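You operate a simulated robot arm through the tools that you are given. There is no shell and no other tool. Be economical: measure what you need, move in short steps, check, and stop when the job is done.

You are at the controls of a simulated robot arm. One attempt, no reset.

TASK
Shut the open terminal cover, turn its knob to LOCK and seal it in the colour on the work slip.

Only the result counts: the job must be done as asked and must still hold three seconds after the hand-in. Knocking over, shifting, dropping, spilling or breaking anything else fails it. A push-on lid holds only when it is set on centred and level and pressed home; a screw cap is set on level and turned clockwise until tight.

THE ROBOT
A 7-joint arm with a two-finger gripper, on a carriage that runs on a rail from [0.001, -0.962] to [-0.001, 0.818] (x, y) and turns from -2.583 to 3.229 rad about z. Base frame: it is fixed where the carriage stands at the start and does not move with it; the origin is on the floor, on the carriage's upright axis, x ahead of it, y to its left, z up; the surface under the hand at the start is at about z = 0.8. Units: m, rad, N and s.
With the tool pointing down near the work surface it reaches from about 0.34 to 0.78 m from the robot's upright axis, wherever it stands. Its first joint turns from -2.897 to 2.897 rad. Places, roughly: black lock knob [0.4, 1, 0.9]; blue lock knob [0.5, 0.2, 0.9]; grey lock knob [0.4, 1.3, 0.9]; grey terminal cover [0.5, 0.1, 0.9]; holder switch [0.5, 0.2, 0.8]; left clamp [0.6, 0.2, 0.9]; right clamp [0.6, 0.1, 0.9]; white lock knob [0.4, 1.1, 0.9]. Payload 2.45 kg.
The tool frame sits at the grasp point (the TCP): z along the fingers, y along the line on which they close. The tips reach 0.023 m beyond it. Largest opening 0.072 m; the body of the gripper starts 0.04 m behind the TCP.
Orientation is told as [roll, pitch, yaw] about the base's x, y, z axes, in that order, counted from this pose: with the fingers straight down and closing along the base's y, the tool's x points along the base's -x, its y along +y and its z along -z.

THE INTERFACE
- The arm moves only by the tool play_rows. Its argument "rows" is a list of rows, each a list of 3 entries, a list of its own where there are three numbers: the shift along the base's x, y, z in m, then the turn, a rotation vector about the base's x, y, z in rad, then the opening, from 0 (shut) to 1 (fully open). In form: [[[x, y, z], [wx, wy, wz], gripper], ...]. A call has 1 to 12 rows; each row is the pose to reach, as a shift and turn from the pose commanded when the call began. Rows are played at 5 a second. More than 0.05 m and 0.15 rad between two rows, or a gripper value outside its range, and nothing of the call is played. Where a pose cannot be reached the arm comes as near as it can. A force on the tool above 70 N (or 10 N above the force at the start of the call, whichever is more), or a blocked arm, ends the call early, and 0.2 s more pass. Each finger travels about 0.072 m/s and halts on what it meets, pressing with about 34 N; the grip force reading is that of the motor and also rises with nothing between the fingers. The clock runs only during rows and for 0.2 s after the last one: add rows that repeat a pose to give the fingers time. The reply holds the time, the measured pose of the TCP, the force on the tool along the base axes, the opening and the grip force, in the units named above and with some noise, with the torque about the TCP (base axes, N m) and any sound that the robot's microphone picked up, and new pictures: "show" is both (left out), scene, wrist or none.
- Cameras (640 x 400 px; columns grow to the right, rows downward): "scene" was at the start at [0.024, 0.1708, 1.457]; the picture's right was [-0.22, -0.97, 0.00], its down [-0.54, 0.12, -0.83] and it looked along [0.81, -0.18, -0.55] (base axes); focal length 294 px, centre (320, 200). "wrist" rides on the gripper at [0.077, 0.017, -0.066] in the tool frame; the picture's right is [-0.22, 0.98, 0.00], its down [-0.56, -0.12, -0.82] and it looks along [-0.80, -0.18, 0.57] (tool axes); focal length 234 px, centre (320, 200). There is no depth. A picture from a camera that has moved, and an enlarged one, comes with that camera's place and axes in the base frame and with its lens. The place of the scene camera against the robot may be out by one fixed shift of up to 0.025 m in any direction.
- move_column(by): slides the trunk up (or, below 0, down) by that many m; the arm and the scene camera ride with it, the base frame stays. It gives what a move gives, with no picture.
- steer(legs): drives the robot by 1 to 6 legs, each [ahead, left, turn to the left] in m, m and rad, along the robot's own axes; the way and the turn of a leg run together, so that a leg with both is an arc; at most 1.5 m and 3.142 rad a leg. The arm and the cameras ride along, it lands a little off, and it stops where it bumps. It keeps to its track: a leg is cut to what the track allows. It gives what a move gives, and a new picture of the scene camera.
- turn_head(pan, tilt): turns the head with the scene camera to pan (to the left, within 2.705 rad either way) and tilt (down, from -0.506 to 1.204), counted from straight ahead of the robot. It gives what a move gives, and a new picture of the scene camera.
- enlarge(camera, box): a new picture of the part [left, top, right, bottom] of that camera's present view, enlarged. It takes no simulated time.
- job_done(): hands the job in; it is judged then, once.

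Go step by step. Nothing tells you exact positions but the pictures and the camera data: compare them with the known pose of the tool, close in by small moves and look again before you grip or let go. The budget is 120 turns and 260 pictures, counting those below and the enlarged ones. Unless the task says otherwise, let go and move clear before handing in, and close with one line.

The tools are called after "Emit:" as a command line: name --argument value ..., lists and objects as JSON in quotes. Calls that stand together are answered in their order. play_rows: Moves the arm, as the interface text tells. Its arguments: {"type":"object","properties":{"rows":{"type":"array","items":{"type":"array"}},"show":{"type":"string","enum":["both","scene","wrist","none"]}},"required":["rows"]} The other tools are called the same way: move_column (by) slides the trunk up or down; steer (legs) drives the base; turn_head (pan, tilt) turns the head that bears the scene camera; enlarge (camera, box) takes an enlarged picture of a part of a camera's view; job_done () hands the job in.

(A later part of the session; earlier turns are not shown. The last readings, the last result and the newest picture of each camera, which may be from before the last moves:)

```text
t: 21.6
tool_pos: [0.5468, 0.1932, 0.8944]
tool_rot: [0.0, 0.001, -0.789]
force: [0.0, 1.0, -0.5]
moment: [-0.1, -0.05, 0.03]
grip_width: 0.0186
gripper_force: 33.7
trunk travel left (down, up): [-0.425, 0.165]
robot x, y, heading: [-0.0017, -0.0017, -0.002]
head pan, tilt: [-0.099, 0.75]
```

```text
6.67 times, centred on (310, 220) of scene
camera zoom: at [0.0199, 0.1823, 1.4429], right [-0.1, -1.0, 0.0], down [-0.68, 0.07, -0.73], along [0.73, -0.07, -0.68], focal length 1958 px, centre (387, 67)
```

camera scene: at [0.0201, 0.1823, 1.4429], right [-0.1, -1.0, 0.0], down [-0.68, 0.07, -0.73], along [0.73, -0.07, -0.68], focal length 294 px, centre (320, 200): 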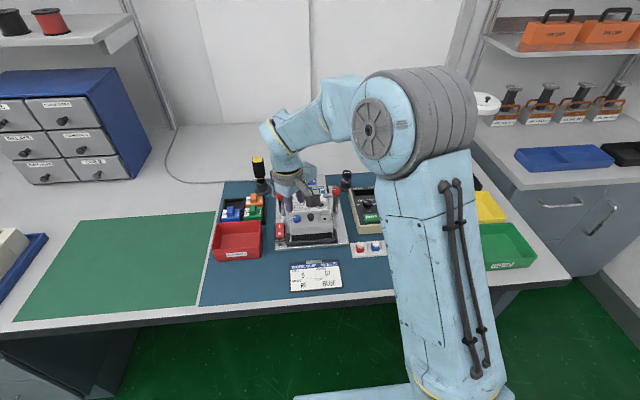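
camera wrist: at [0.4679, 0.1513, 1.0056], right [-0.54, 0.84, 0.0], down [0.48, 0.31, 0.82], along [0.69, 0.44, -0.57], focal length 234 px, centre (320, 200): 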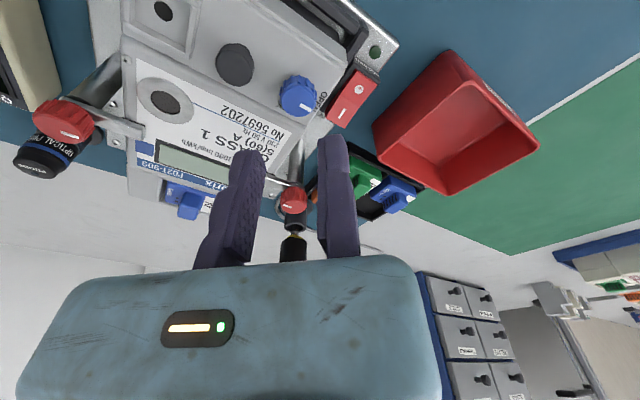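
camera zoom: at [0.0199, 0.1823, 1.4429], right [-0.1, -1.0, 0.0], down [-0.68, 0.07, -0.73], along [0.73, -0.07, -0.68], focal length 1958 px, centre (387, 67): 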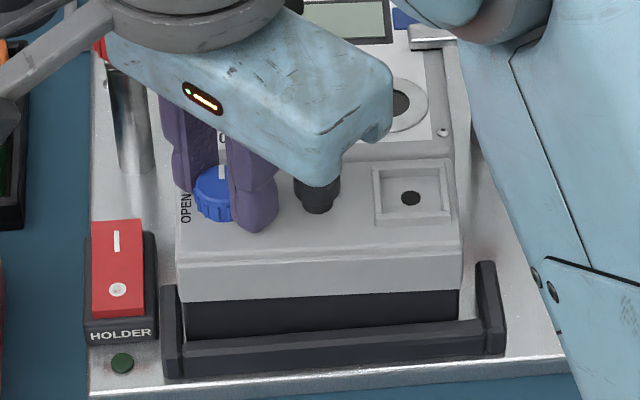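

The pointer has turned with the hand to the LOCK side. The meter seems to have shifted a couple of mm during the turn, so I'll open, ease the fixed finger off, rise and check.

Emit:
play_rows --rows '[[[0, 0, 0], [0, 0, 0], 0.35], [[0, 0, 0], [0, 0, 0], 0.4], [[0.002, 0.002, 0], [0, 0, 0], 0.4], [[0.002, 0.002, 0.02], [0, 0, 0], 0.4], [[-0.01, 0.002, 0.06], [0, 0, 0.1], 0.4], [[-0.04, 0.01, 0.08], [0, 0, 0.25], 0.4], [[-0.07, 0.01, 0.09], [0, 0, 0.4], 0.4], [[-0.1, 0.0, 0.1], [0, 0, 0.55], 0.4], [[-0.13, 0.0, 0.11], [0, 0, 0.7], 0.4], [[-0.14, 0.0, 0.11], [0, 0, 0.786], 0.4]]'

Emit:
enlarge --camera "wrist" --box '[270, 60, 430, 160]'

Emit:
enlarge --camera "scene" --box '[270, 190, 350, 250]'

```text
t: 23.8
tool_pos: [0.4065, 0.1931, 1.0039]
tool_rot: [0.001, -0.001, 0.003]
force: [0.0, -0.7, -0.1]
moment: [-0.01, -0.01, 0.03]
grip_width: 0.0288
gripper_force: 0.1
trunk travel left (down, up): [-0.425, 0.165]
robot x, y, heading: [0.0019, 0.0027, -0.002]
head pan, tilt: [-0.099, 0.75]
camera scene: at [0.0196, 0.1822, 1.4429], right [-0.1, -1.0, 0.0], down [-0.68, 0.07, -0.73], along [0.73, -0.07, -0.68], focal length 294 px, centre (320, 200)
camera wrist: at [0.3297, 0.2085, 1.0689], right [0.22, 0.98, 0.0], down [0.56, -0.12, 0.82], along [0.8, -0.18, -0.57], focal length 234 px, centre (320, 200)
```

scene: 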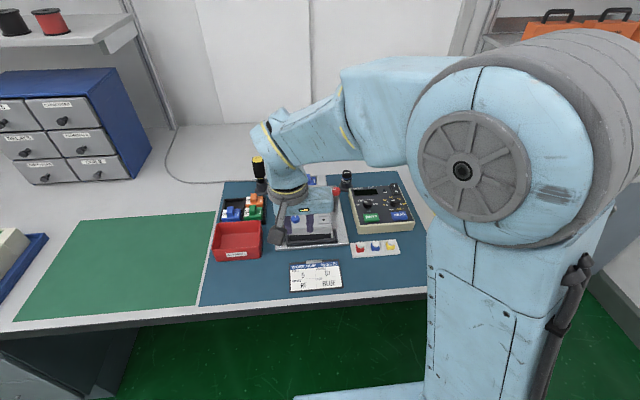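
wrist: 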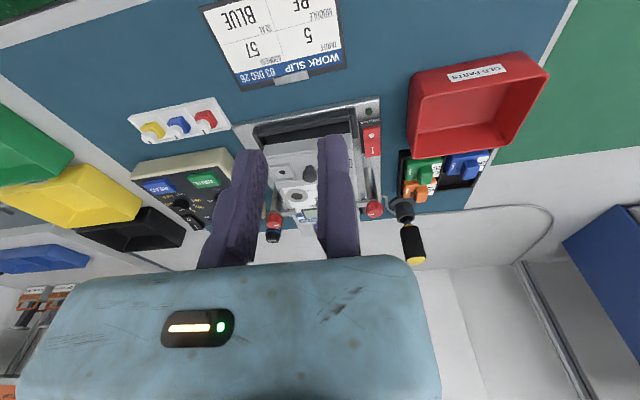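

```text
4.00 times, centred on (350, 110) of wrist
camera zoom: at [0.3297, 0.2085, 1.0689], right [0.22, 0.98, 0.0], down [0.56, -0.12, 0.82], along [0.8, -0.18, -0.57], focal length 937 px, centre (200, 560)
```

zoom: 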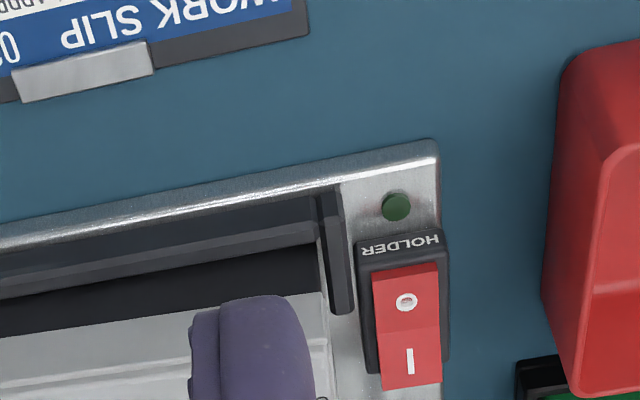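

```text
6.67 times, centred on (310, 220) of scene
camera zoom: at [0.0196, 0.1822, 1.4429], right [-0.1, -1.0, 0.0], down [-0.68, 0.07, -0.73], along [0.73, -0.07, -0.68], focal length 1958 px, centre (387, 67)
```

zoom: 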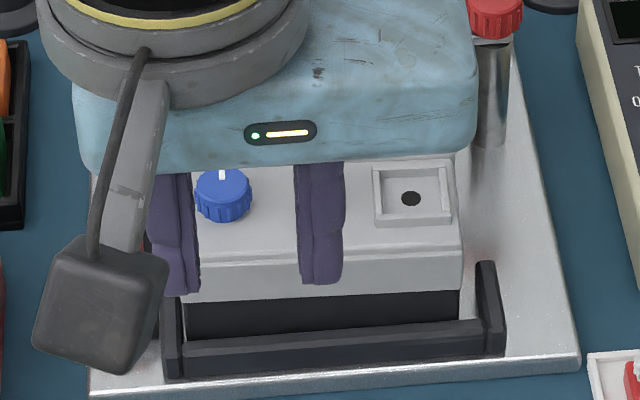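

The knob points away, at LOCK. The finished meters on the left should show how a fitted seal looks, so I'll check them, and move the hand toward the seals meanwhile.

Emit:
turn_head --pan 1.1 --tilt 0.6

Emit:
enlarge --camera "scene" --box '[250, 140, 410, 240]'

Emit:
play_rows --rows '[[[-0.01, -0.04, 0], [0, 0, 0], 0.4], [[-0.02, -0.08, 0], [0, 0, 0], 0.4], [[-0.02, -0.12, 0], [0, 0, 0], 0.4], [[-0.02, -0.16, -0.02], [0, 0, 0], 0.4], [[-0.02, -0.18, -0.04], [0, 0, 0], 0.4], [[-0.02, -0.18, -0.04], [0, 0, 0], 0.4]]' --show "wrist"

Emit:
enlarge --camera "wrist" --box '[270, 70, 430, 170]'

```text
t: 25.2
tool_pos: [0.4075, 0.1936, 1.0037]
tool_rot: [-0.001, 0.0, 0.001]
force: [0.6, -0.3, -0.1]
moment: [-0.01, -0.02, -0.03]
grip_width: 0.0287
gripper_force: 0.0
trunk travel left (down, up): [-0.425, 0.165]
robot x, y, heading: [0.0004, -0.0011, -0.001]
head pan, tilt: [1.1, 0.6]
camera scene: at [-0.0224, 0.2692, 1.4557], right [0.89, -0.45, 0.0], down [-0.26, -0.5, -0.83], along [0.38, 0.73, -0.56], focal length 294 px, centre (320, 200)
```

scene: 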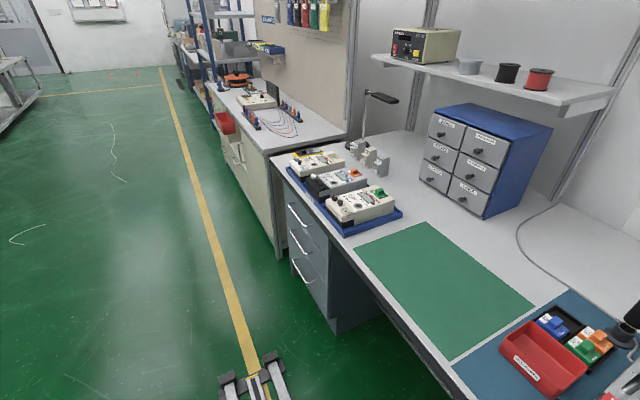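

```text
4.00 times, centred on (330, 190) of scene
camera zoom: at [-0.0224, 0.2692, 1.4557], right [0.89, -0.45, 0.0], down [-0.26, -0.5, -0.83], along [0.38, 0.73, -0.56], focal length 1175 px, centre (280, 240)
```

zoom: 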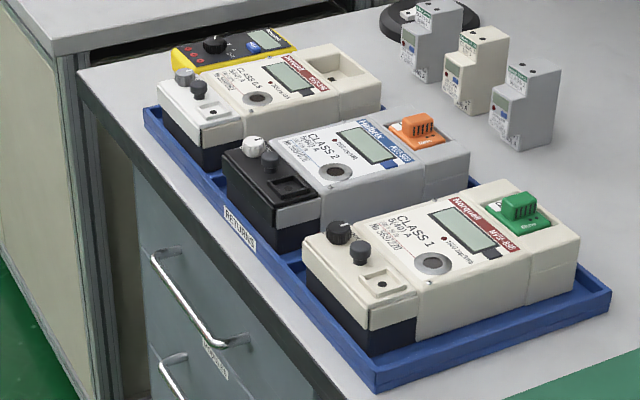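

```text
t: 26.6
tool_pos: [0.3878, 0.014, 0.9635]
tool_rot: [-0.001, 0.001, 0.0]
force: [0.3, 0.0, -0.1]
moment: [-0.01, 0.03, -0.02]
grip_width: 0.0286
gripper_force: 0.1
trunk travel left (down, up): [-0.425, 0.165]
robot x, y, heading: [-0.0002, -0.0025, -0.002]
head pan, tilt: [1.1, 0.6]
camera wrist: at [0.3108, 0.0295, 1.0283], right [0.22, 0.98, 0.0], down [0.56, -0.13, 0.82], along [0.8, -0.18, -0.57], focal length 234 px, centre (320, 200)
```

wrist: 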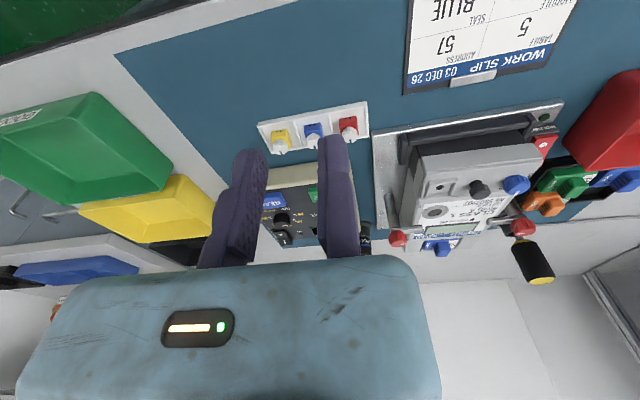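

```text
4.00 times, centred on (350, 120) of wrist
camera zoom: at [0.3108, 0.0295, 1.0283], right [0.22, 0.98, 0.0], down [0.56, -0.13, 0.82], along [0.8, -0.18, -0.57], focal length 937 px, centre (200, 520)
```

zoom: 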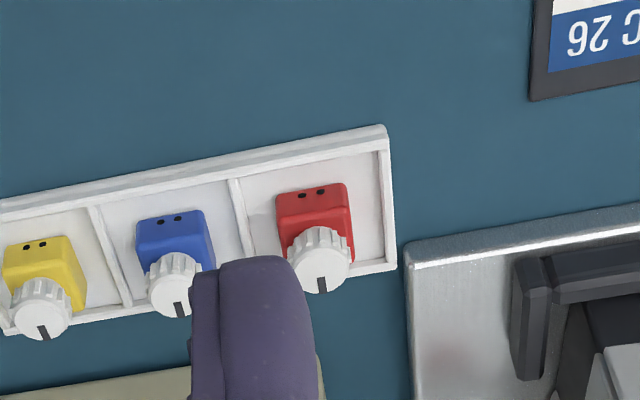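

The slip colour seal, blue, has its white knob top at about (0.481, -0.0145, 0.830). I'll bring the hand over it at 45° and look.

Emit:
play_rows --rows '[[[0.015, -0.004, -0.01], [0, 0, 0.14], 0.36], [[0.03, -0.008, -0.02], [0, 0, 0.28], 0.36], [[0.045, -0.012, -0.03], [0, 0, 0.42], 0.36], [[0.06, -0.016, -0.04], [0, 0, 0.56], 0.36], [[0.075, -0.02, -0.055], [0, 0, 0.7], 0.36], [[0.0854, -0.0207, -0.0785], [0, 0, 0.785], 0.36], [[0.0854, -0.0207, -0.0785], [0, 0, 0.785], 0.36]]' --show "wrist"

Emit:
enlarge --camera "wrist" --box '[200, 60, 400, 185]'

Emit:
turn_head --pan -0.1 --tilt 0.75

Emit:
enlarge --camera "scene" --box '[270, 190, 430, 290]'

```text
t: 28.2
tool_pos: [0.4729, -0.0063, 0.8856]
tool_rot: [0.0, 0.0, 0.789]
force: [0.0, 0.0, -0.4]
moment: [0.0, 0.03, 0.0]
grip_width: 0.0258
gripper_force: 0.0
trunk travel left (down, up): [-0.425, 0.165]
robot x, y, heading: [0.0014, 0.0003, 0.001]
head pan, tilt: [1.1, 0.6]
camera wrist: at [0.4062, -0.0507, 0.9519], right [-0.54, 0.84, 0.0], down [0.48, 0.31, 0.82], along [0.69, 0.44, -0.57], focal length 234 px, centre (320, 200)
```

wrist: 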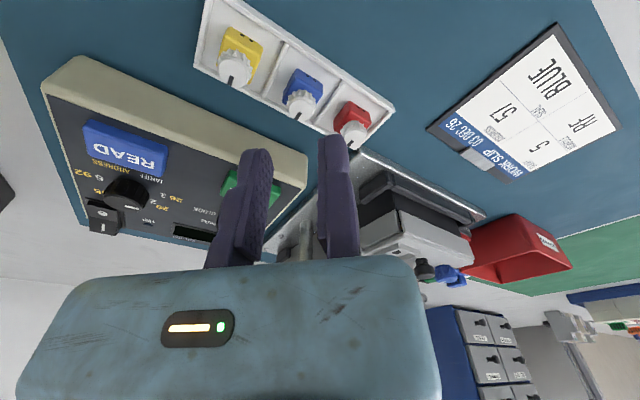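

```text
3.20 times, centred on (300, 122) of wrist
camera zoom: at [0.4062, -0.0507, 0.9519], right [-0.54, 0.84, 0.0], down [0.48, 0.31, 0.82], along [0.69, 0.44, -0.57], focal length 749 px, centre (384, 448)
```

zoom: 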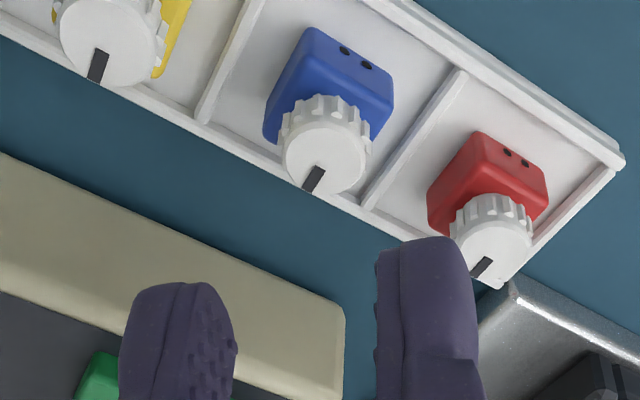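

```text
t: 29.6
tool_pos: [0.4721, -0.0062, 0.8877]
tool_rot: [0.0, 0.0, 0.786]
force: [0.3, 0.3, 0.6]
moment: [0.01, -0.02, 0.0]
grip_width: 0.026
gripper_force: 0.1
trunk travel left (down, up): [-0.425, 0.165]
robot x, y, heading: [0.0015, -0.0028, -0.002]
head pan, tilt: [-0.099, 0.75]
camera scene: at [0.0199, 0.1823, 1.4429], right [-0.1, -1.0, 0.0], down [-0.68, 0.07, -0.73], along [0.73, -0.07, -0.68], focal length 294 px, centre (320, 200)
```

scene: 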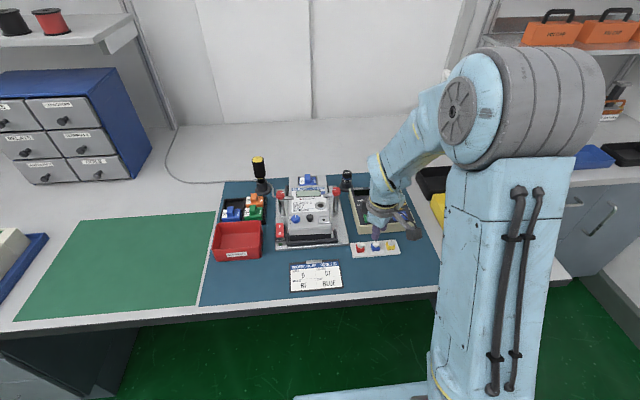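

```text
4.00 times, centred on (350, 240) of scene
camera zoom: at [0.0199, 0.1823, 1.4429], right [-0.1, -1.0, 0.0], down [-0.68, 0.07, -0.73], along [0.73, -0.07, -0.68], focal length 1175 px, centre (200, 40)
```

zoom: 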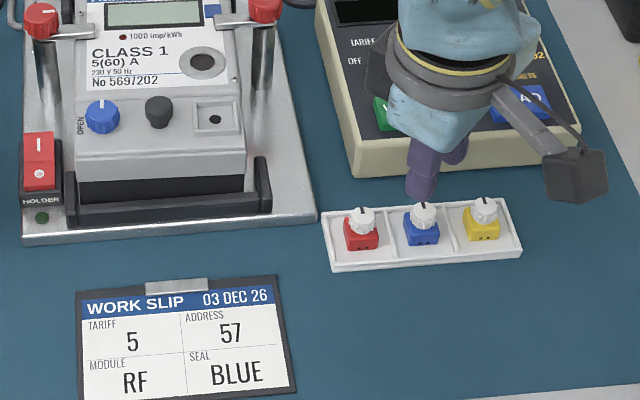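

I have a good estimate of the seal knob: (0.4825, -0.015, 0.829). I'll descend with a 2 mm correction and check before closing.

Emit:
play_rows --rows '[[[0.002, 0, -0.012], [0, 0, 0], 0.36], [[0.002, 0, -0.024], [0, 0, 0], 0.36], [[0.002, 0, -0.032], [0, 0, 0], 0.36], [[0.002, 0, -0.036], [0, 0, 0], 0.36], [[0.002, 0, -0.036], [0, 0, 0], 0.36]]' --show "none"

Emit:
enlarge --camera "wrist" --box '[200, 60, 400, 185]'

Emit:
enlarge --camera "scene" --box '[340, 210, 420, 260]'

```text
t: 30.8
tool_pos: [0.4752, -0.0068, 0.8511]
tool_rot: [0.0, 0.001, 0.785]
force: [0.4, 0.3, -0.3]
moment: [0.0, 0.03, 0.03]
grip_width: 0.0259
gripper_force: 0.0
trunk travel left (down, up): [-0.425, 0.165]
robot x, y, heading: [-0.0058, 0.0036, -0.002]
head pan, tilt: [-0.099, 0.75]
```

```text
3.20 times, centred on (300, 122) of wrist
camera zoom: at [0.4074, -0.0517, 0.9153], right [-0.54, 0.84, 0.0], down [0.48, 0.31, 0.82], along [0.69, 0.44, -0.57], focal length 749 px, centre (384, 448)
```

zoom: 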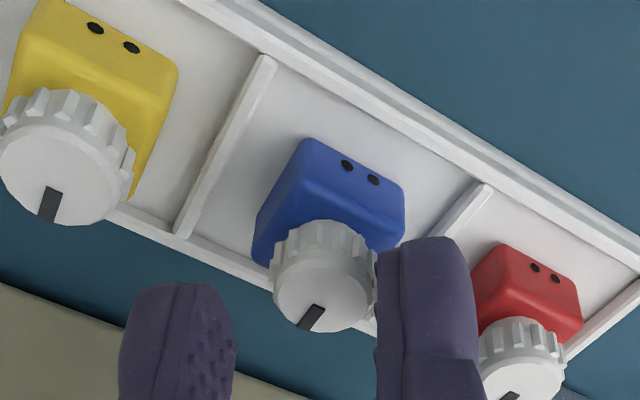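

```text
8.00 times, centred on (380, 235) of scene
camera zoom: at [0.0199, 0.1823, 1.4429], right [-0.1, -1.0, 0.0], down [-0.68, 0.07, -0.73], along [0.73, -0.07, -0.68], focal length 2350 px, centre (-160, -80)
```

zoom: 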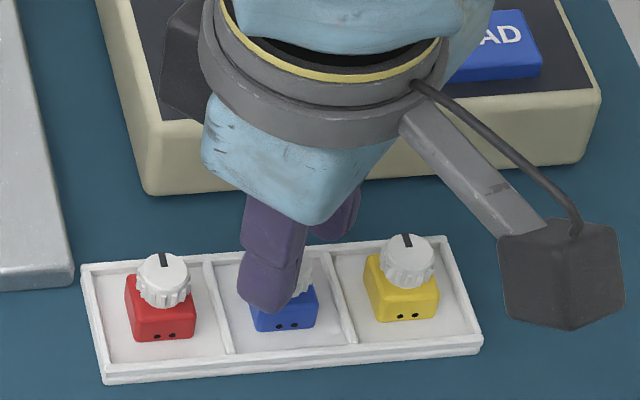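

The knob is between the fingers, closest to the fixed one. I'll lower 6 mm, then close.

Emit:
play_rows --rows '[[[-0.001, 0.001, -0.003], [0, 0, 0], 0.36], [[-0.001, 0.001, -0.006], [0, 0, 0], 0.36], [[0.0003, -0.0003, -0.006], [0, 0, 0], 0.36], [[0.0003, -0.0003, -0.006], [0, 0, 0], 0.25], [[0.0003, -0.0003, -0.006], [0, 0, 0], 0.1], [[0.0003, -0.0003, -0.006], [0, 0, 0], 0.1], [[0.0003, -0.0003, -0.006], [0, 0, 0], 0.1]]' --show "none"

Emit:
enlarge --camera "wrist" --box '[200, 60, 400, 185]'

Emit:
enlarge --camera "scene" --box '[340, 210, 420, 260]'

```text
t: 32.4
tool_pos: [0.476, -0.0085, 0.8451]
tool_rot: [0.001, -0.001, 0.784]
force: [0.1, 0.8, 0.3]
moment: [-0.03, 0.01, 0.04]
grip_width: 0.0117
gripper_force: 14.3
trunk travel left (down, up): [-0.425, 0.165]
robot x, y, heading: [-0.0001, -0.0001, 0.001]
head pan, tilt: [-0.099, 0.75]
```

```text
3.20 times, centred on (300, 122) of wrist
camera zoom: at [0.4089, -0.0518, 0.9099], right [-0.54, 0.84, 0.0], down [0.48, 0.31, 0.82], along [0.69, 0.44, -0.57], focal length 749 px, centre (384, 448)
```

zoom: 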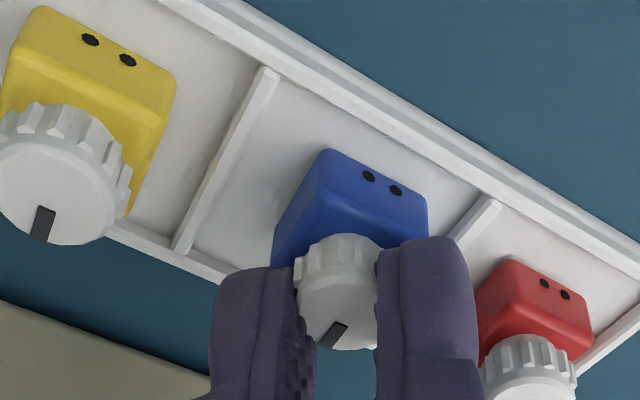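

```text
8.00 times, centred on (380, 235) of scene
camera zoom: at [0.0198, 0.1823, 1.4429], right [-0.1, -1.0, 0.0], down [-0.68, 0.07, -0.73], along [0.73, -0.07, -0.68], focal length 2350 px, centre (-160, -80)
```

zoom: 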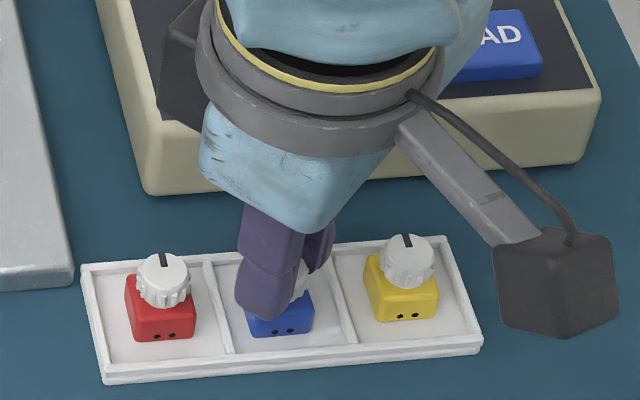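

It's held at 11.7 mm; I'll tighten and lift.

Emit:
play_rows --rows '[[[0, 0, 0], [0, 0, 0], 0], [[0, 0, 0.005], [0, 0, 0], 0], [[0, 0, 0.03], [0, 0, 0], 0], [[0, 0, 0.07], [0, 0, 0], 0], [[0, 0, 0.1], [0, 0, 0], 0]]' --show "wrist"

Emit:
enlarge --camera "wrist" --box '[200, 60, 400, 185]'

Emit:
enlarge --camera "scene" --box '[340, 180, 420, 240]'

```text
t: 33.6
tool_pos: [0.4753, -0.008, 0.9451]
tool_rot: [-0.001, -0.001, 0.785]
force: [0.6, -1.3, 0.0]
moment: [0.02, -0.02, -0.03]
grip_width: 0.0134
gripper_force: 14.2
trunk travel left (down, up): [-0.425, 0.165]
robot x, y, heading: [-0.0037, 0.0029, -0.0]
head pan, tilt: [-0.099, 0.75]
camera wrist: at [0.4086, -0.0523, 1.0113], right [-0.54, 0.84, 0.0], down [0.48, 0.31, 0.82], along [0.69, 0.44, -0.57], focal length 234 px, centre (320, 200)
```

wrist: 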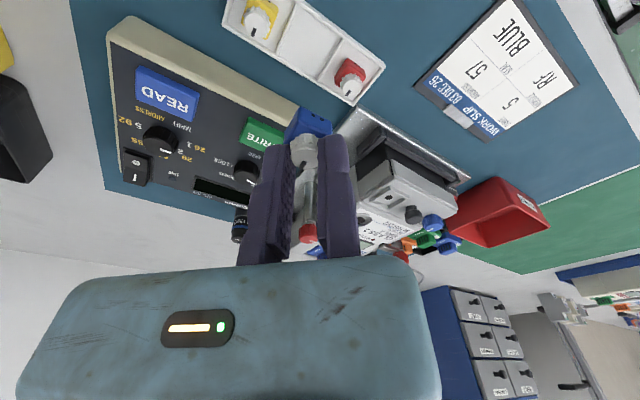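

```text
3.20 times, centred on (300, 122) of wrist
camera zoom: at [0.4086, -0.0523, 1.0113], right [-0.54, 0.84, 0.0], down [0.48, 0.31, 0.82], along [0.69, 0.44, -0.57], focal length 749 px, centre (384, 448)
```

zoom: 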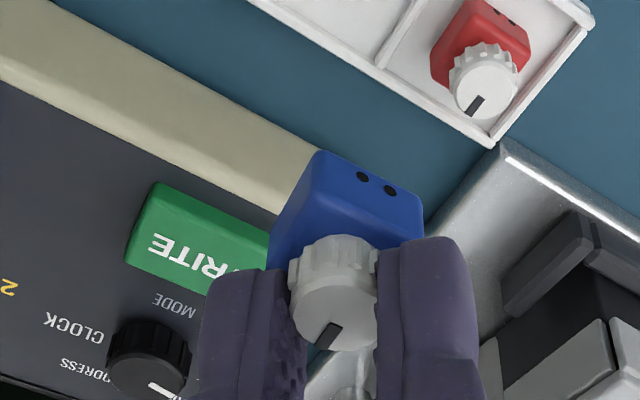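

```text
6.67 times, centred on (380, 210) of scene
camera zoom: at [0.0199, 0.1823, 1.4428], right [-0.1, -1.0, 0.0], down [-0.68, 0.07, -0.73], along [0.73, -0.07, -0.68], focal length 1958 px, centre (-80, 133)
```

zoom: 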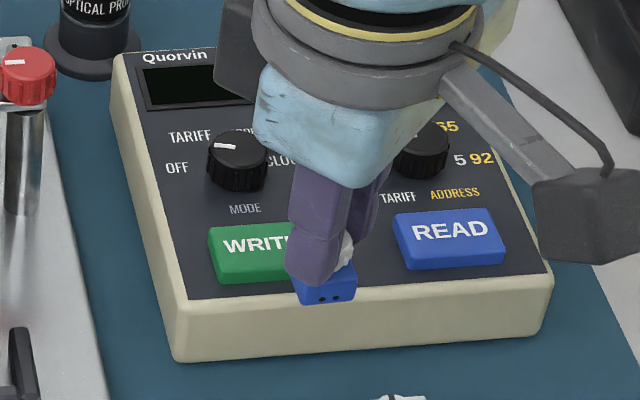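

The seal is held level. I'll carry it toward the seat at safe height, stopping short to see the hole.

Emit:
play_rows --rows '[[[0, 0.03, 0.01], [0, 0, 0], 0], [[0, 0.07, 0.015], [0, 0, 0], 0], [[0.0, 0.1, 0.015], [0, 0, 0], 0], [[0.01, 0.115, 0.015], [0, 0, 0], 0], [[0.02, 0.12, 0.015], [0, 0, 0], 0], [[0.02, 0.12, 0.015], [0, 0, 0], 0]]' --show "none"

Emit:
enlarge --camera "wrist" --box '[200, 40, 440, 190]'

Emit:
enlarge --camera "scene" --box '[270, 180, 350, 240]'

```text
t: 35.0
tool_pos: [0.4966, 0.1117, 0.9599]
tool_rot: [0.001, 0.001, 0.787]
force: [-0.5, -0.2, -0.5]
moment: [-0.02, 0.0, 0.02]
grip_width: 0.0136
gripper_force: 14.3
trunk travel left (down, up): [-0.425, 0.165]
robot x, y, heading: [-0.0033, 0.0009, -0.001]
head pan, tilt: [-0.099, 0.75]
```

```text
2.67 times, centred on (320, 115) of wrist
camera zoom: at [0.4291, 0.0676, 1.0245], right [-0.54, 0.84, 0.0], down [0.48, 0.31, 0.82], along [0.69, 0.44, -0.57], focal length 624 px, centre (320, 427)
```

zoom: 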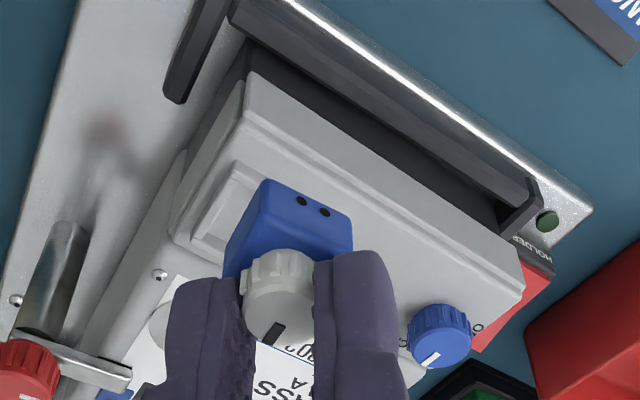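

```text
6.67 times, centred on (310, 210) of scene
camera zoom: at [0.02, 0.1823, 1.4429], right [-0.1, -1.0, 0.0], down [-0.68, 0.07, -0.73], along [0.73, -0.07, -0.68], focal length 1958 px, centre (387, 133)
```

zoom: 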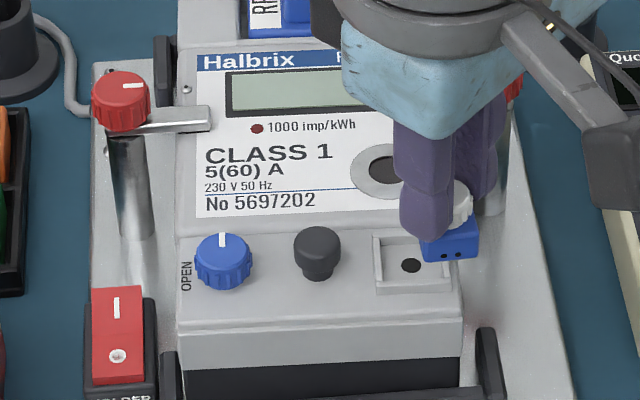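

The seal hides the hole in the wrist view. I'll shift sideways 35 mm to measure it.

Emit:
play_rows --rows '[[[0, 0.018, 0], [0, 0, 0], 0], [[0, 0.035, 0], [0, 0, 0], 0], [[0, 0.035, 0], [0, 0, 0], 0]]' --show "none"

Emit:
enlarge --camera "wrist" --box '[160, 40, 400, 190]'

Emit:
enlarge --camera "scene" --box '[270, 180, 350, 240]'

```text
t: 35.8
tool_pos: [0.4974, 0.1474, 0.9585]
tool_rot: [0.0, 0.0, 0.784]
force: [-0.6, -0.5, -0.8]
moment: [0.01, 0.01, 0.02]
grip_width: 0.0136
gripper_force: 14.0
trunk travel left (down, up): [-0.425, 0.165]
robot x, y, heading: [-0.0012, 0.0007, -0.001]
head pan, tilt: [-0.099, 0.75]
```

```text
2.67 times, centred on (280, 115) of wrist
camera zoom: at [0.4299, 0.103, 1.024], right [-0.54, 0.84, 0.0], down [0.48, 0.31, 0.82], along [0.69, 0.44, -0.57], focal length 624 px, centre (427, 427)
```

zoom: 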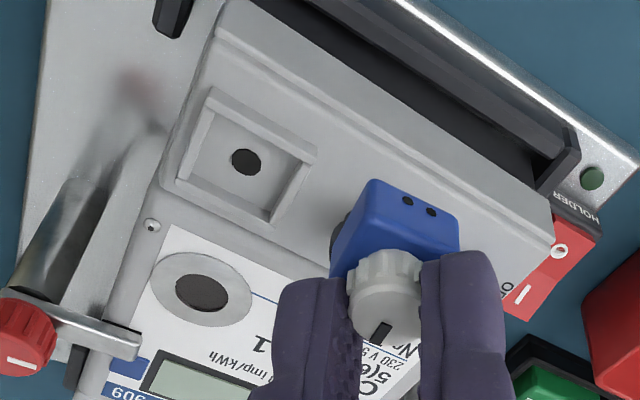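

```text
6.67 times, centred on (310, 210) of scene
camera zoom: at [0.0199, 0.1824, 1.4428], right [-0.1, -1.0, 0.0], down [-0.68, 0.07, -0.73], along [0.73, -0.07, -0.68], focal length 1958 px, centre (387, 133)
```

zoom: 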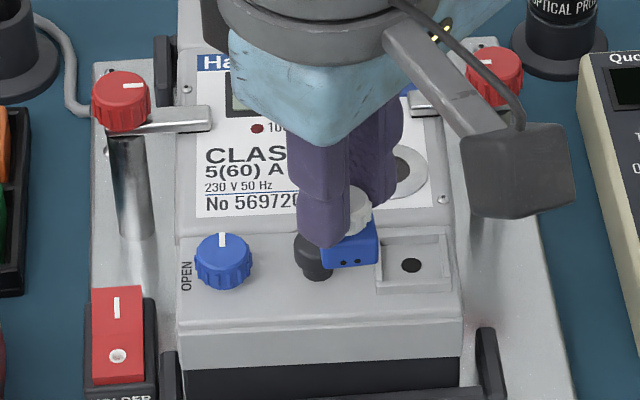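

Hole is near (0.538, 0.114, 0.869). I'll move the seal over it and lower to just above the frame, then compare.

Emit:
play_rows --rows '[[[0.018, -0.014, 0], [0, 0, 0], 0], [[0.0357, -0.0271, 0], [0, 0, 0], 0], [[0.0357, -0.0271, -0.02], [0, 0, 0], 0], [[0.0357, -0.0271, -0.034], [0, 0, 0], 0], [[0.0357, -0.0271, -0.034], [0, 0, 0], 0]]' --show "none"

Emit:
enlarge --camera "wrist" --box '[220, 60, 380, 160]'

Emit:
enlarge --camera "scene" --box '[290, 195, 350, 240]'

```text
t: 37.0
tool_pos: [0.5317, 0.1205, 0.924]
tool_rot: [0.001, 0.002, 0.785]
force: [0.0, -0.1, -0.6]
moment: [0.0, -0.01, 0.01]
grip_width: 0.0136
gripper_force: 13.7
trunk travel left (down, up): [-0.425, 0.165]
robot x, y, heading: [-0.0006, 0.0016, 0.002]
head pan, tilt: [-0.099, 0.75]
```

```text
4.00 times, centred on (300, 110) of wrist
camera zoom: at [0.4652, 0.0767, 0.9889], right [-0.54, 0.84, 0.0], down [0.48, 0.31, 0.82], along [0.69, 0.44, -0.57], focal length 937 px, centre (400, 560)
```

zoom: 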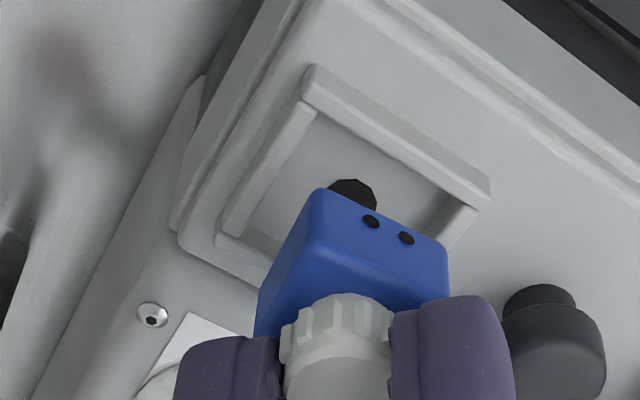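

```text
8.89 times, centred on (320, 218) of scene
camera zoom: at [0.02, 0.1823, 1.4429], right [-0.1, -1.0, 0.0], down [-0.68, 0.07, -0.73], along [0.73, -0.07, -0.68], focal length 2611 px, centre (320, 44)
```

zoom: 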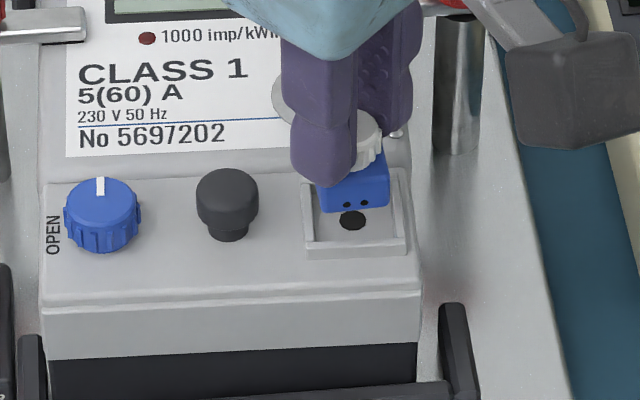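

The seal sits over the seat within about 1 mm. I'll lower it to near the frame rim and compare again.

Emit:
play_rows --rows '[[[-0.0005, -0.0005, -0.003], [0, 0, 0], 0], [[-0.0005, -0.0005, -0.006], [0, 0, 0], 0], [[-0.0005, -0.0005, -0.006], [0, 0, 0], 0]]' --show "none"

Emit:
enlarge --camera "wrist" --box '[220, 60, 380, 160]'

Emit:
enlarge --camera "scene" --box '[305, 205, 345, 235]'

```text
t: 37.8
tool_pos: [0.5294, 0.1199, 0.9187]
tool_rot: [-0.001, 0.0, 0.786]
force: [0.3, 0.0, -0.5]
moment: [0.03, 0.0, 0.02]
grip_width: 0.0136
gripper_force: 13.5
trunk travel left (down, up): [-0.425, 0.165]
robot x, y, heading: [-0.0016, -0.0028, 0.001]
head pan, tilt: [-0.099, 0.75]
```

```text
4.00 times, centred on (300, 110) of wrist
camera zoom: at [0.4632, 0.0755, 0.9826], right [-0.54, 0.84, 0.0], down [0.48, 0.31, 0.82], along [0.69, 0.44, -0.57], focal length 937 px, centre (400, 560)
```

zoom: 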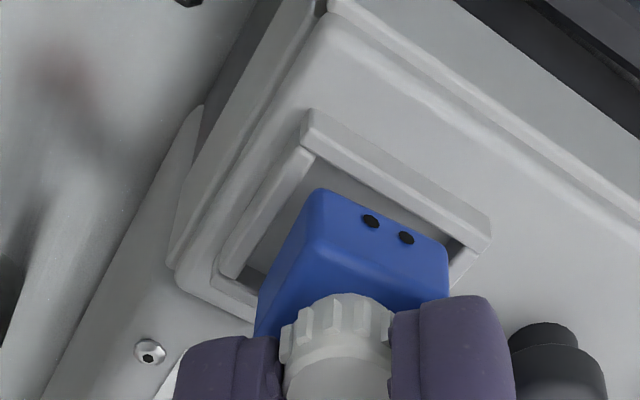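

```text
13.33 times, centred on (325, 220) of scene
camera zoom: at [0.0199, 0.1823, 1.4429], right [-0.1, -1.0, 0.0], down [-0.68, 0.07, -0.73], along [0.73, -0.07, -0.68], focal length 3917 px, centre (253, -67)
```

zoom: 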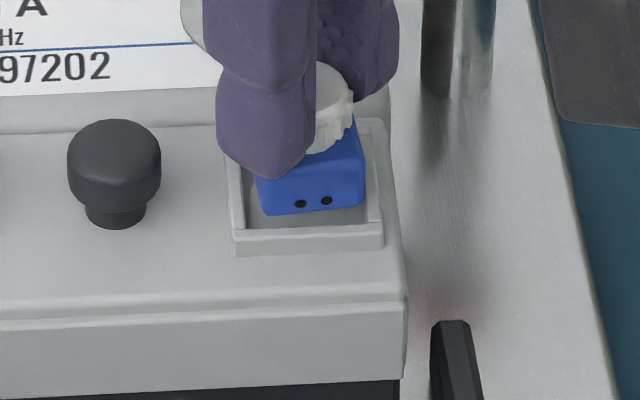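

Centred to within half a millimetre. Now lowering into the frame in small steps and feeling for contact.

Emit:
play_rows --rows '[[[-0.0001, 0.0004, -0.002], [0, 0, 0], 0], [[-0.0001, 0.0004, -0.004], [0, 0, 0], 0], [[-0.0001, 0.0004, -0.005], [0, 0, 0], 0], [[-0.0001, 0.0004, -0.005], [0, 0, 0], 0]]' --show "none"

Emit:
enlarge --camera "wrist" --box '[220, 60, 380, 160]'

Emit:
enlarge --camera "scene" --box '[305, 205, 345, 235]'

```text
t: 38.8
tool_pos: [0.53, 0.1202, 0.9135]
tool_rot: [-0.001, 0.0, 0.787]
force: [0.0, 0.3, 7.6]
moment: [0.02, 0.06, -0.01]
grip_width: 0.0134
gripper_force: 13.4
trunk travel left (down, up): [-0.425, 0.165]
robot x, y, heading: [0.0036, 0.0022, 0.004]
head pan, tilt: [-0.099, 0.75]
```

```text
4.00 times, centred on (300, 110) of wrist
camera zoom: at [0.464, 0.0754, 0.9789], right [-0.54, 0.84, 0.0], down [0.48, 0.31, 0.82], along [0.69, 0.44, -0.57], focal length 937 px, centre (400, 560)
```

zoom: 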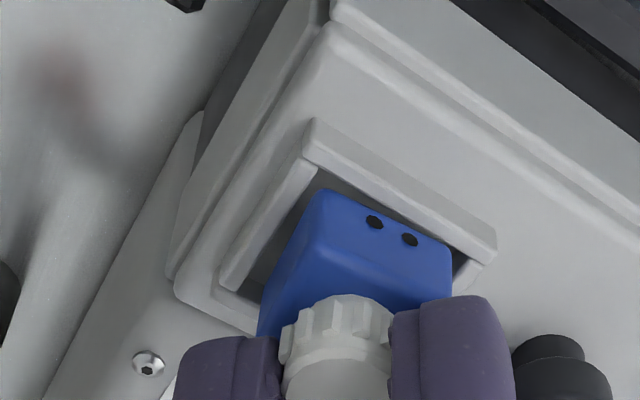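

```text
13.33 times, centred on (325, 220) of scene
camera zoom: at [0.0194, 0.1822, 1.443], right [-0.1, -1.0, 0.0], down [-0.68, 0.07, -0.73], along [0.73, -0.07, -0.68], focal length 3917 px, centre (253, -67)
```

zoom: 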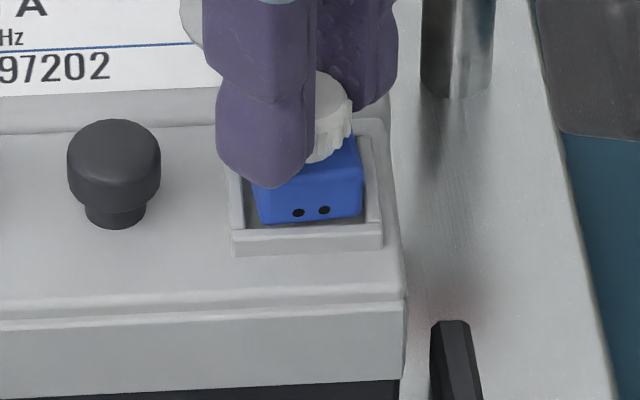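

Light contact (7.6 N). I'll press down in half-millimetre steps.

Emit:
play_rows --rows '[[[0, 0, -0.001], [0, 0, 0], 0], [[0, 0, -0.002], [0, 0, 0], 0], [[0, 0, -0.002], [0, 0, 0], 0]]' --show "none"

Emit:
enlarge --camera "wrist" --box '[220, 60, 380, 160]'

Emit:
enlarge --camera "scene" --box '[305, 205, 345, 235]'

```text
t: 39.6
tool_pos: [0.5297, 0.1195, 0.9118]
tool_rot: [0.001, -0.002, 0.785]
force: [2.1, 0.2, 12.5]
moment: [-0.02, 0.01, -0.01]
grip_width: 0.0139
gripper_force: 13.8
trunk travel left (down, up): [-0.425, 0.165]
robot x, y, heading: [0.0026, -0.0031, 0.004]
head pan, tilt: [-0.099, 0.75]
```

```text
4.00 times, centred on (300, 110) of wrist
camera zoom: at [0.4631, 0.0753, 0.9771], right [-0.54, 0.84, 0.0], down [0.48, 0.31, 0.82], along [0.69, 0.44, -0.57], focal length 937 px, centre (400, 560)
```

zoom: 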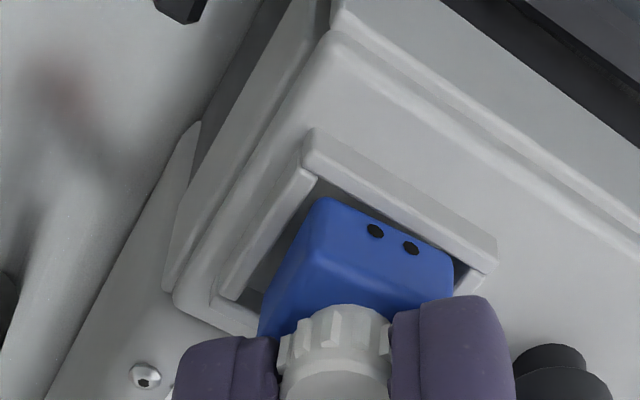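

```text
13.33 times, centred on (325, 220) of scene
camera zoom: at [0.0193, 0.1821, 1.4429], right [-0.1, -1.0, 0.0], down [-0.68, 0.07, -0.73], along [0.73, -0.07, -0.68], focal length 3917 px, centre (253, -67)
```

zoom: 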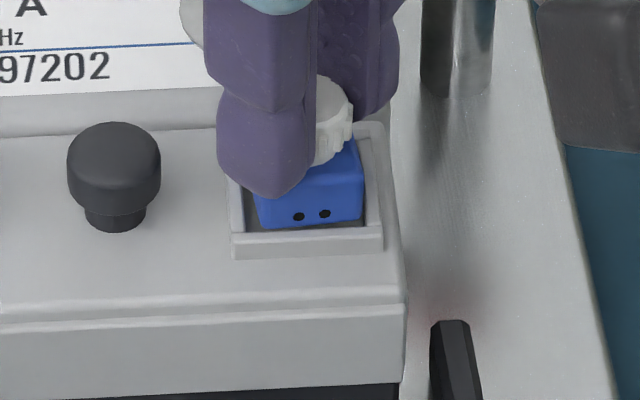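

The seal body looks yawed about 0.065 rad against the frame. I'll lift slightly, straighten it, and press again.

Emit:
play_rows --rows '[[[0, 0, 0.003], [0, 0, 0], 0], [[0.0003, 0.0003, 0.003], [0, 0, -0.065], 0], [[0.0003, 0.0003, 0.001], [0, 0, -0.065], 0], [[0.0003, 0.0003, -0.001], [0, 0, -0.065], 0], [[0.0003, 0.0003, -0.002], [0, 0, -0.065], 0], [[0.0003, 0.0003, -0.002], [0, 0, -0.065], 0]]' --show "none"

Emit:
enlarge --camera "wrist" --box '[220, 60, 380, 160]'

Emit:
enlarge --camera "scene" --box '[305, 205, 345, 235]'

```text
t: 41.0
tool_pos: [0.5303, 0.1188, 0.9105]
tool_rot: [-0.002, -0.001, 0.722]
force: [0.3, 0.8, 14.4]
moment: [-0.04, 0.01, 0.04]
grip_width: 0.0138
gripper_force: 14.1
trunk travel left (down, up): [-0.425, 0.165]
robot x, y, heading: [-0.0056, -0.0018, 0.001]
head pan, tilt: [-0.099, 0.75]
```

```text
4.00 times, centred on (300, 110) of wrist
camera zoom: at [0.4605, 0.0798, 0.9759], right [-0.48, 0.88, 0.0], down [0.5, 0.28, 0.82], along [0.72, 0.39, -0.57], focal length 937 px, centre (400, 560)
```

zoom: 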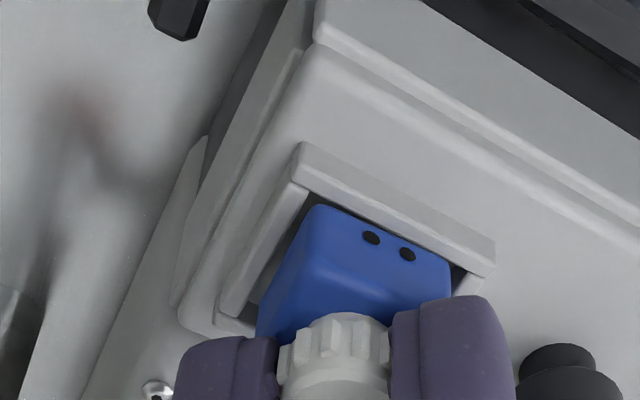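

```text
13.33 times, centred on (325, 220) of scene
camera zoom: at [0.0192, 0.1822, 1.443], right [-0.1, -1.0, 0.0], down [-0.68, 0.07, -0.73], along [0.73, -0.07, -0.68], focal length 3917 px, centre (253, -67)
```

zoom: 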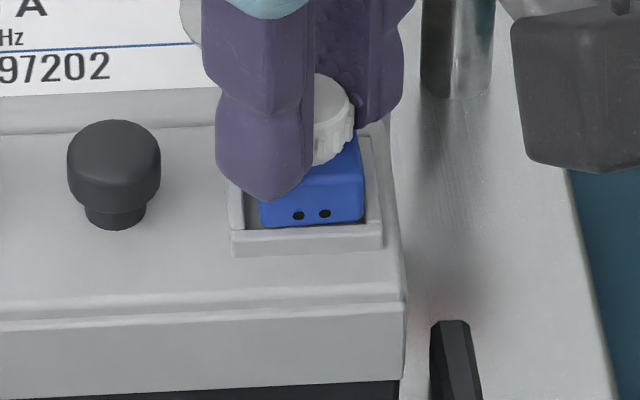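

The body is square now but about 0.8 mm toward -y. I'll recentre with a small wiggle while pressing lightly, to find the hole.

Emit:
play_rows --rows '[[[0, 0, 0.002], [0, 0, 0], 0], [[0, 0.0008, 0.002], [0, 0, 0], 0], [[0, 0.0008, 0.0005], [0, 0, 0], 0], [[0.0008, 0.0008, 0.0], [0, 0, 0], 0], [[0.0008, 0.0016, 0.0], [0, 0, 0], 0], [[-0.0008, 0.0016, 0.0], [0, 0, 0], 0], [[-0.0008, 0.0, 0.0], [0, 0, 0], 0], [[0, 0.0008, -0.001], [0, 0, 0], 0], [[0, 0.0008, -0.002], [0, 0, 0], 0], [[0, 0.0008, -0.002], [0, 0, 0], 0]]' --show "none"

Emit:
enlarge --camera "wrist" --box '[220, 60, 380, 160]'

Emit:
enlarge --camera "scene" --box '[305, 205, 345, 235]'

```text
t: 43.2
tool_pos: [0.5288, 0.1215, 0.9099]
tool_rot: [-0.002, -0.005, 0.721]
force: [3.5, -4.5, 36.7]
moment: [-0.29, 0.05, 0.05]
grip_width: 0.014
gripper_force: 14.5
trunk travel left (down, up): [-0.425, 0.165]
robot x, y, heading: [-0.0008, -0.0009, 0.004]
head pan, tilt: [-0.099, 0.75]
```

```text
4.00 times, centred on (300, 110) of wrist
camera zoom: at [0.4598, 0.0815, 0.9748], right [-0.48, 0.88, 0.0], down [0.5, 0.27, 0.82], along [0.72, 0.39, -0.57], focal length 937 px, centre (400, 560)
```

zoom: 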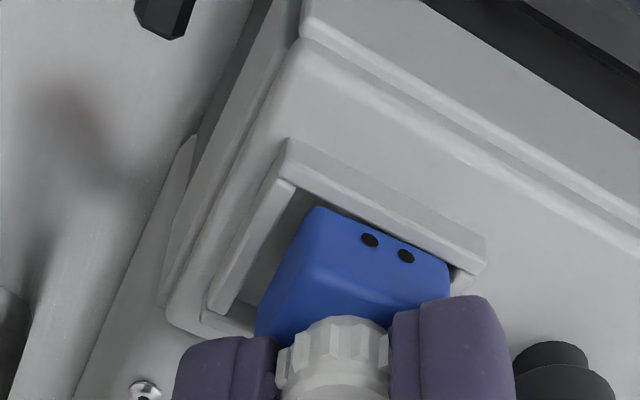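

```text
13.33 times, centred on (325, 220) of scene
camera zoom: at [0.018, 0.1814, 1.4433], right [-0.1, -1.0, 0.0], down [-0.68, 0.07, -0.73], along [0.73, -0.07, -0.68], focal length 3917 px, centre (253, -67)
```

zoom: 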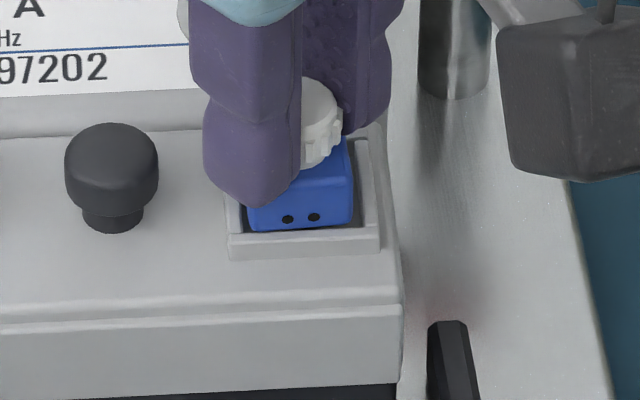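

It still resists at 37 N and isn't dropping in. I'll lift the seal up to the scene camera's eye level to see its underside.

Emit:
play_rows --rows '[[[0, 0, 0.01], [0, 0, 0], 0], [[0, 0, 0.05], [0, 0, 0], 0], [[0, 0, 0.1], [0, 0, 0], 0], [[0, 0, 0.15], [0, 0, 0], 0], [[0, 0, 0.2], [0, 0, 0], 0], [[-0.02, 0, 0.245], [0, 0, 0], 0], [[-0.05, 0, 0.28], [0, 0, 0], 0], [[-0.08, 0, 0.31], [0, 0, 0], 0], [[-0.1, 0, 0.35], [0, 0, 0], 0], [[-0.1, 0, 0.4], [0, 0, 0], 0], [[-0.1, 0, 0.45], [0, 0, 0], 0], [[-0.1, 0, 0.5], [0, 0, 0], 0]]' --show "none"

Emit:
turn_head --pan -0.1 --tilt 0.1

```text
t: 45.8
tool_pos: [0.3984, 0.1056, 1.347]
tool_rot: [-0.003, -0.006, 0.721]
force: [-1.6, -0.3, 1.0]
moment: [0.04, -0.08, 0.01]
grip_width: 0.0136
gripper_force: 13.9
out of reach, approached as far as the arm can: row 11, 12
trunk travel left (down, up): [-0.425, 0.165]
robot x, y, heading: [-0.0004, 0.003, 0.002]
head pan, tilt: [-0.099, 0.75]
```

```text
t: 46.9
tool_pos: [0.4012, 0.1079, 1.3446]
tool_rot: [-0.002, -0.004, 0.722]
force: [0.8, -0.1, -0.6]
moment: [0.01, -0.02, 0.01]
grip_width: 0.0134
gripper_force: 14.1
trunk travel left (down, up): [-0.425, 0.165]
robot x, y, heading: [-0.001, 0.0043, -0.006]
head pan, tilt: [-0.099, 0.099]
camera scene: at [0.029, 0.1814, 1.5018], right [-0.1, -1.0, 0.0], down [-0.1, 0.01, -0.99], along [0.99, -0.1, -0.1], focal length 294 px, centre (320, 200)
```

scene: 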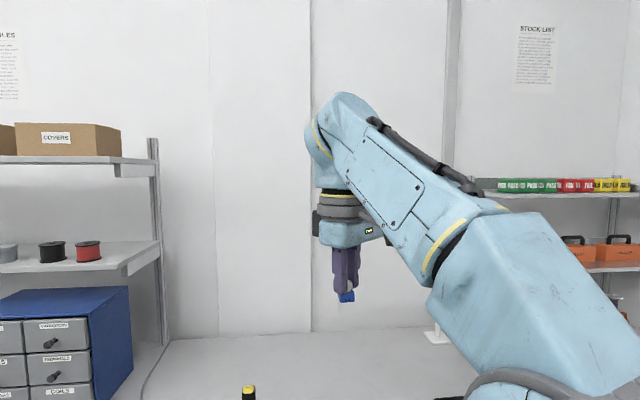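

Emit:
enlarge --camera "scene" --box '[322, 270, 372, 310]'

Emit:
enlarge --camera "wrist" --box '[220, 60, 380, 160]'

```text
10.00 times, centred on (347, 290) of scene
camera zoom: at [0.029, 0.1814, 1.5018], right [-0.1, -1.0, 0.0], down [-0.1, 0.01, -0.99], along [0.99, -0.1, -0.1], focal length 2937 px, centre (50, -700)
```

zoom: 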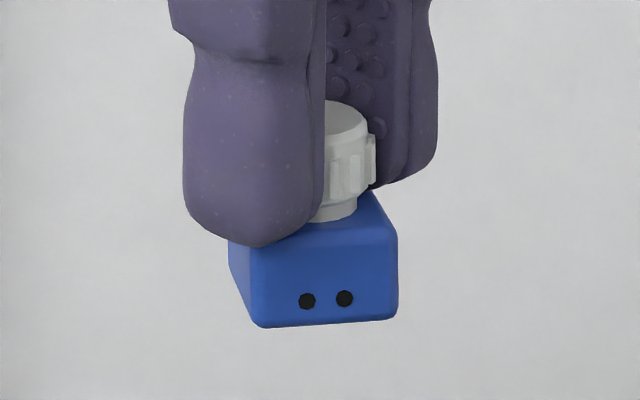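

```text
4.00 times, centred on (300, 110) of wrist
camera zoom: at [0.3322, 0.0679, 1.4099], right [-0.48, 0.88, 0.0], down [0.5, 0.27, 0.82], along [0.72, 0.39, -0.57], focal length 937 px, centre (400, 560)
```

zoom: 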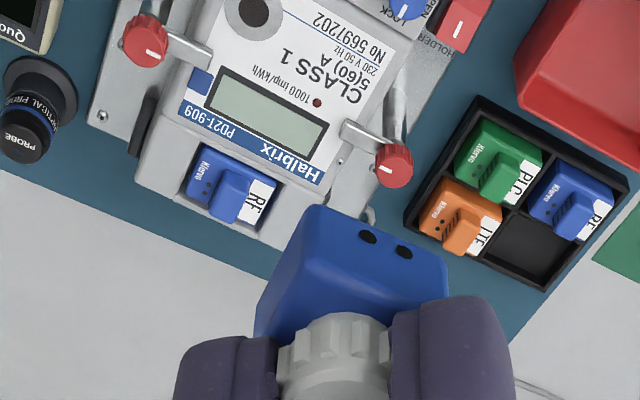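

No long pin shows from here, and the fingertips now bear directly on the body top. I'll tilt the hand to see the underside.

Emit:
play_rows --rows '[[[0, 0, -0.06], [0, 0.14, 0], 0], [[0, 0, -0.08], [0, 0.28, 0], 0], [[0, 0, -0.08], [0, 0.42, 0], 0], [[0, 0, -0.08], [0, 0.56, 0], 0], [[0, 0, -0.08], [0, 0.7, 0], 0], [[0, 0, -0.08], [0, 0.7, 0], 0]]' --show "scene"

```text
refused: row 1 steps farther than a row can; nothing moved
```

Emit:
play_rows --rows '[[[0, 0, -0.04], [0, 0.14, 0], 0], [[0, 0, -0.08], [0, 0.28, 0], 0], [[0, 0, -0.08], [0, 0.42, 0], 0], [[0, 0, -0.08], [0, 0.56, 0], 0], [[0, 0, -0.08], [0, 0.7, 0], 0], [[0, 0, -0.08], [0, 0.7, 0], 0]]' --show "scene"

```text
t: 48.2
tool_pos: [0.3623, 0.0745, 1.1844]
tool_rot: [0.452, 0.509, 0.813]
force: [-4.3, -0.3, 3.7]
moment: [-0.04, -0.39, -0.02]
grip_width: 0.0137
gripper_force: 13.7
out of reach, approached as far as the arm can: row 3, 4, 5, 6
trunk travel left (down, up): [-0.425, 0.165]
robot x, y, heading: [0.0007, -0.0016, -0.0]
head pan, tilt: [-0.099, 0.099]
camera scene: at [0.0247, 0.181, 1.5022], right [-0.1, -1.0, 0.0], down [-0.1, 0.01, -1.0], along [0.99, -0.1, -0.1], focal length 294 px, centre (320, 200)
```

scene: 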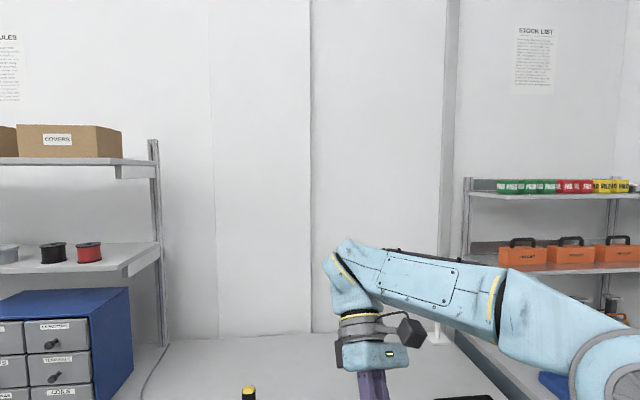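

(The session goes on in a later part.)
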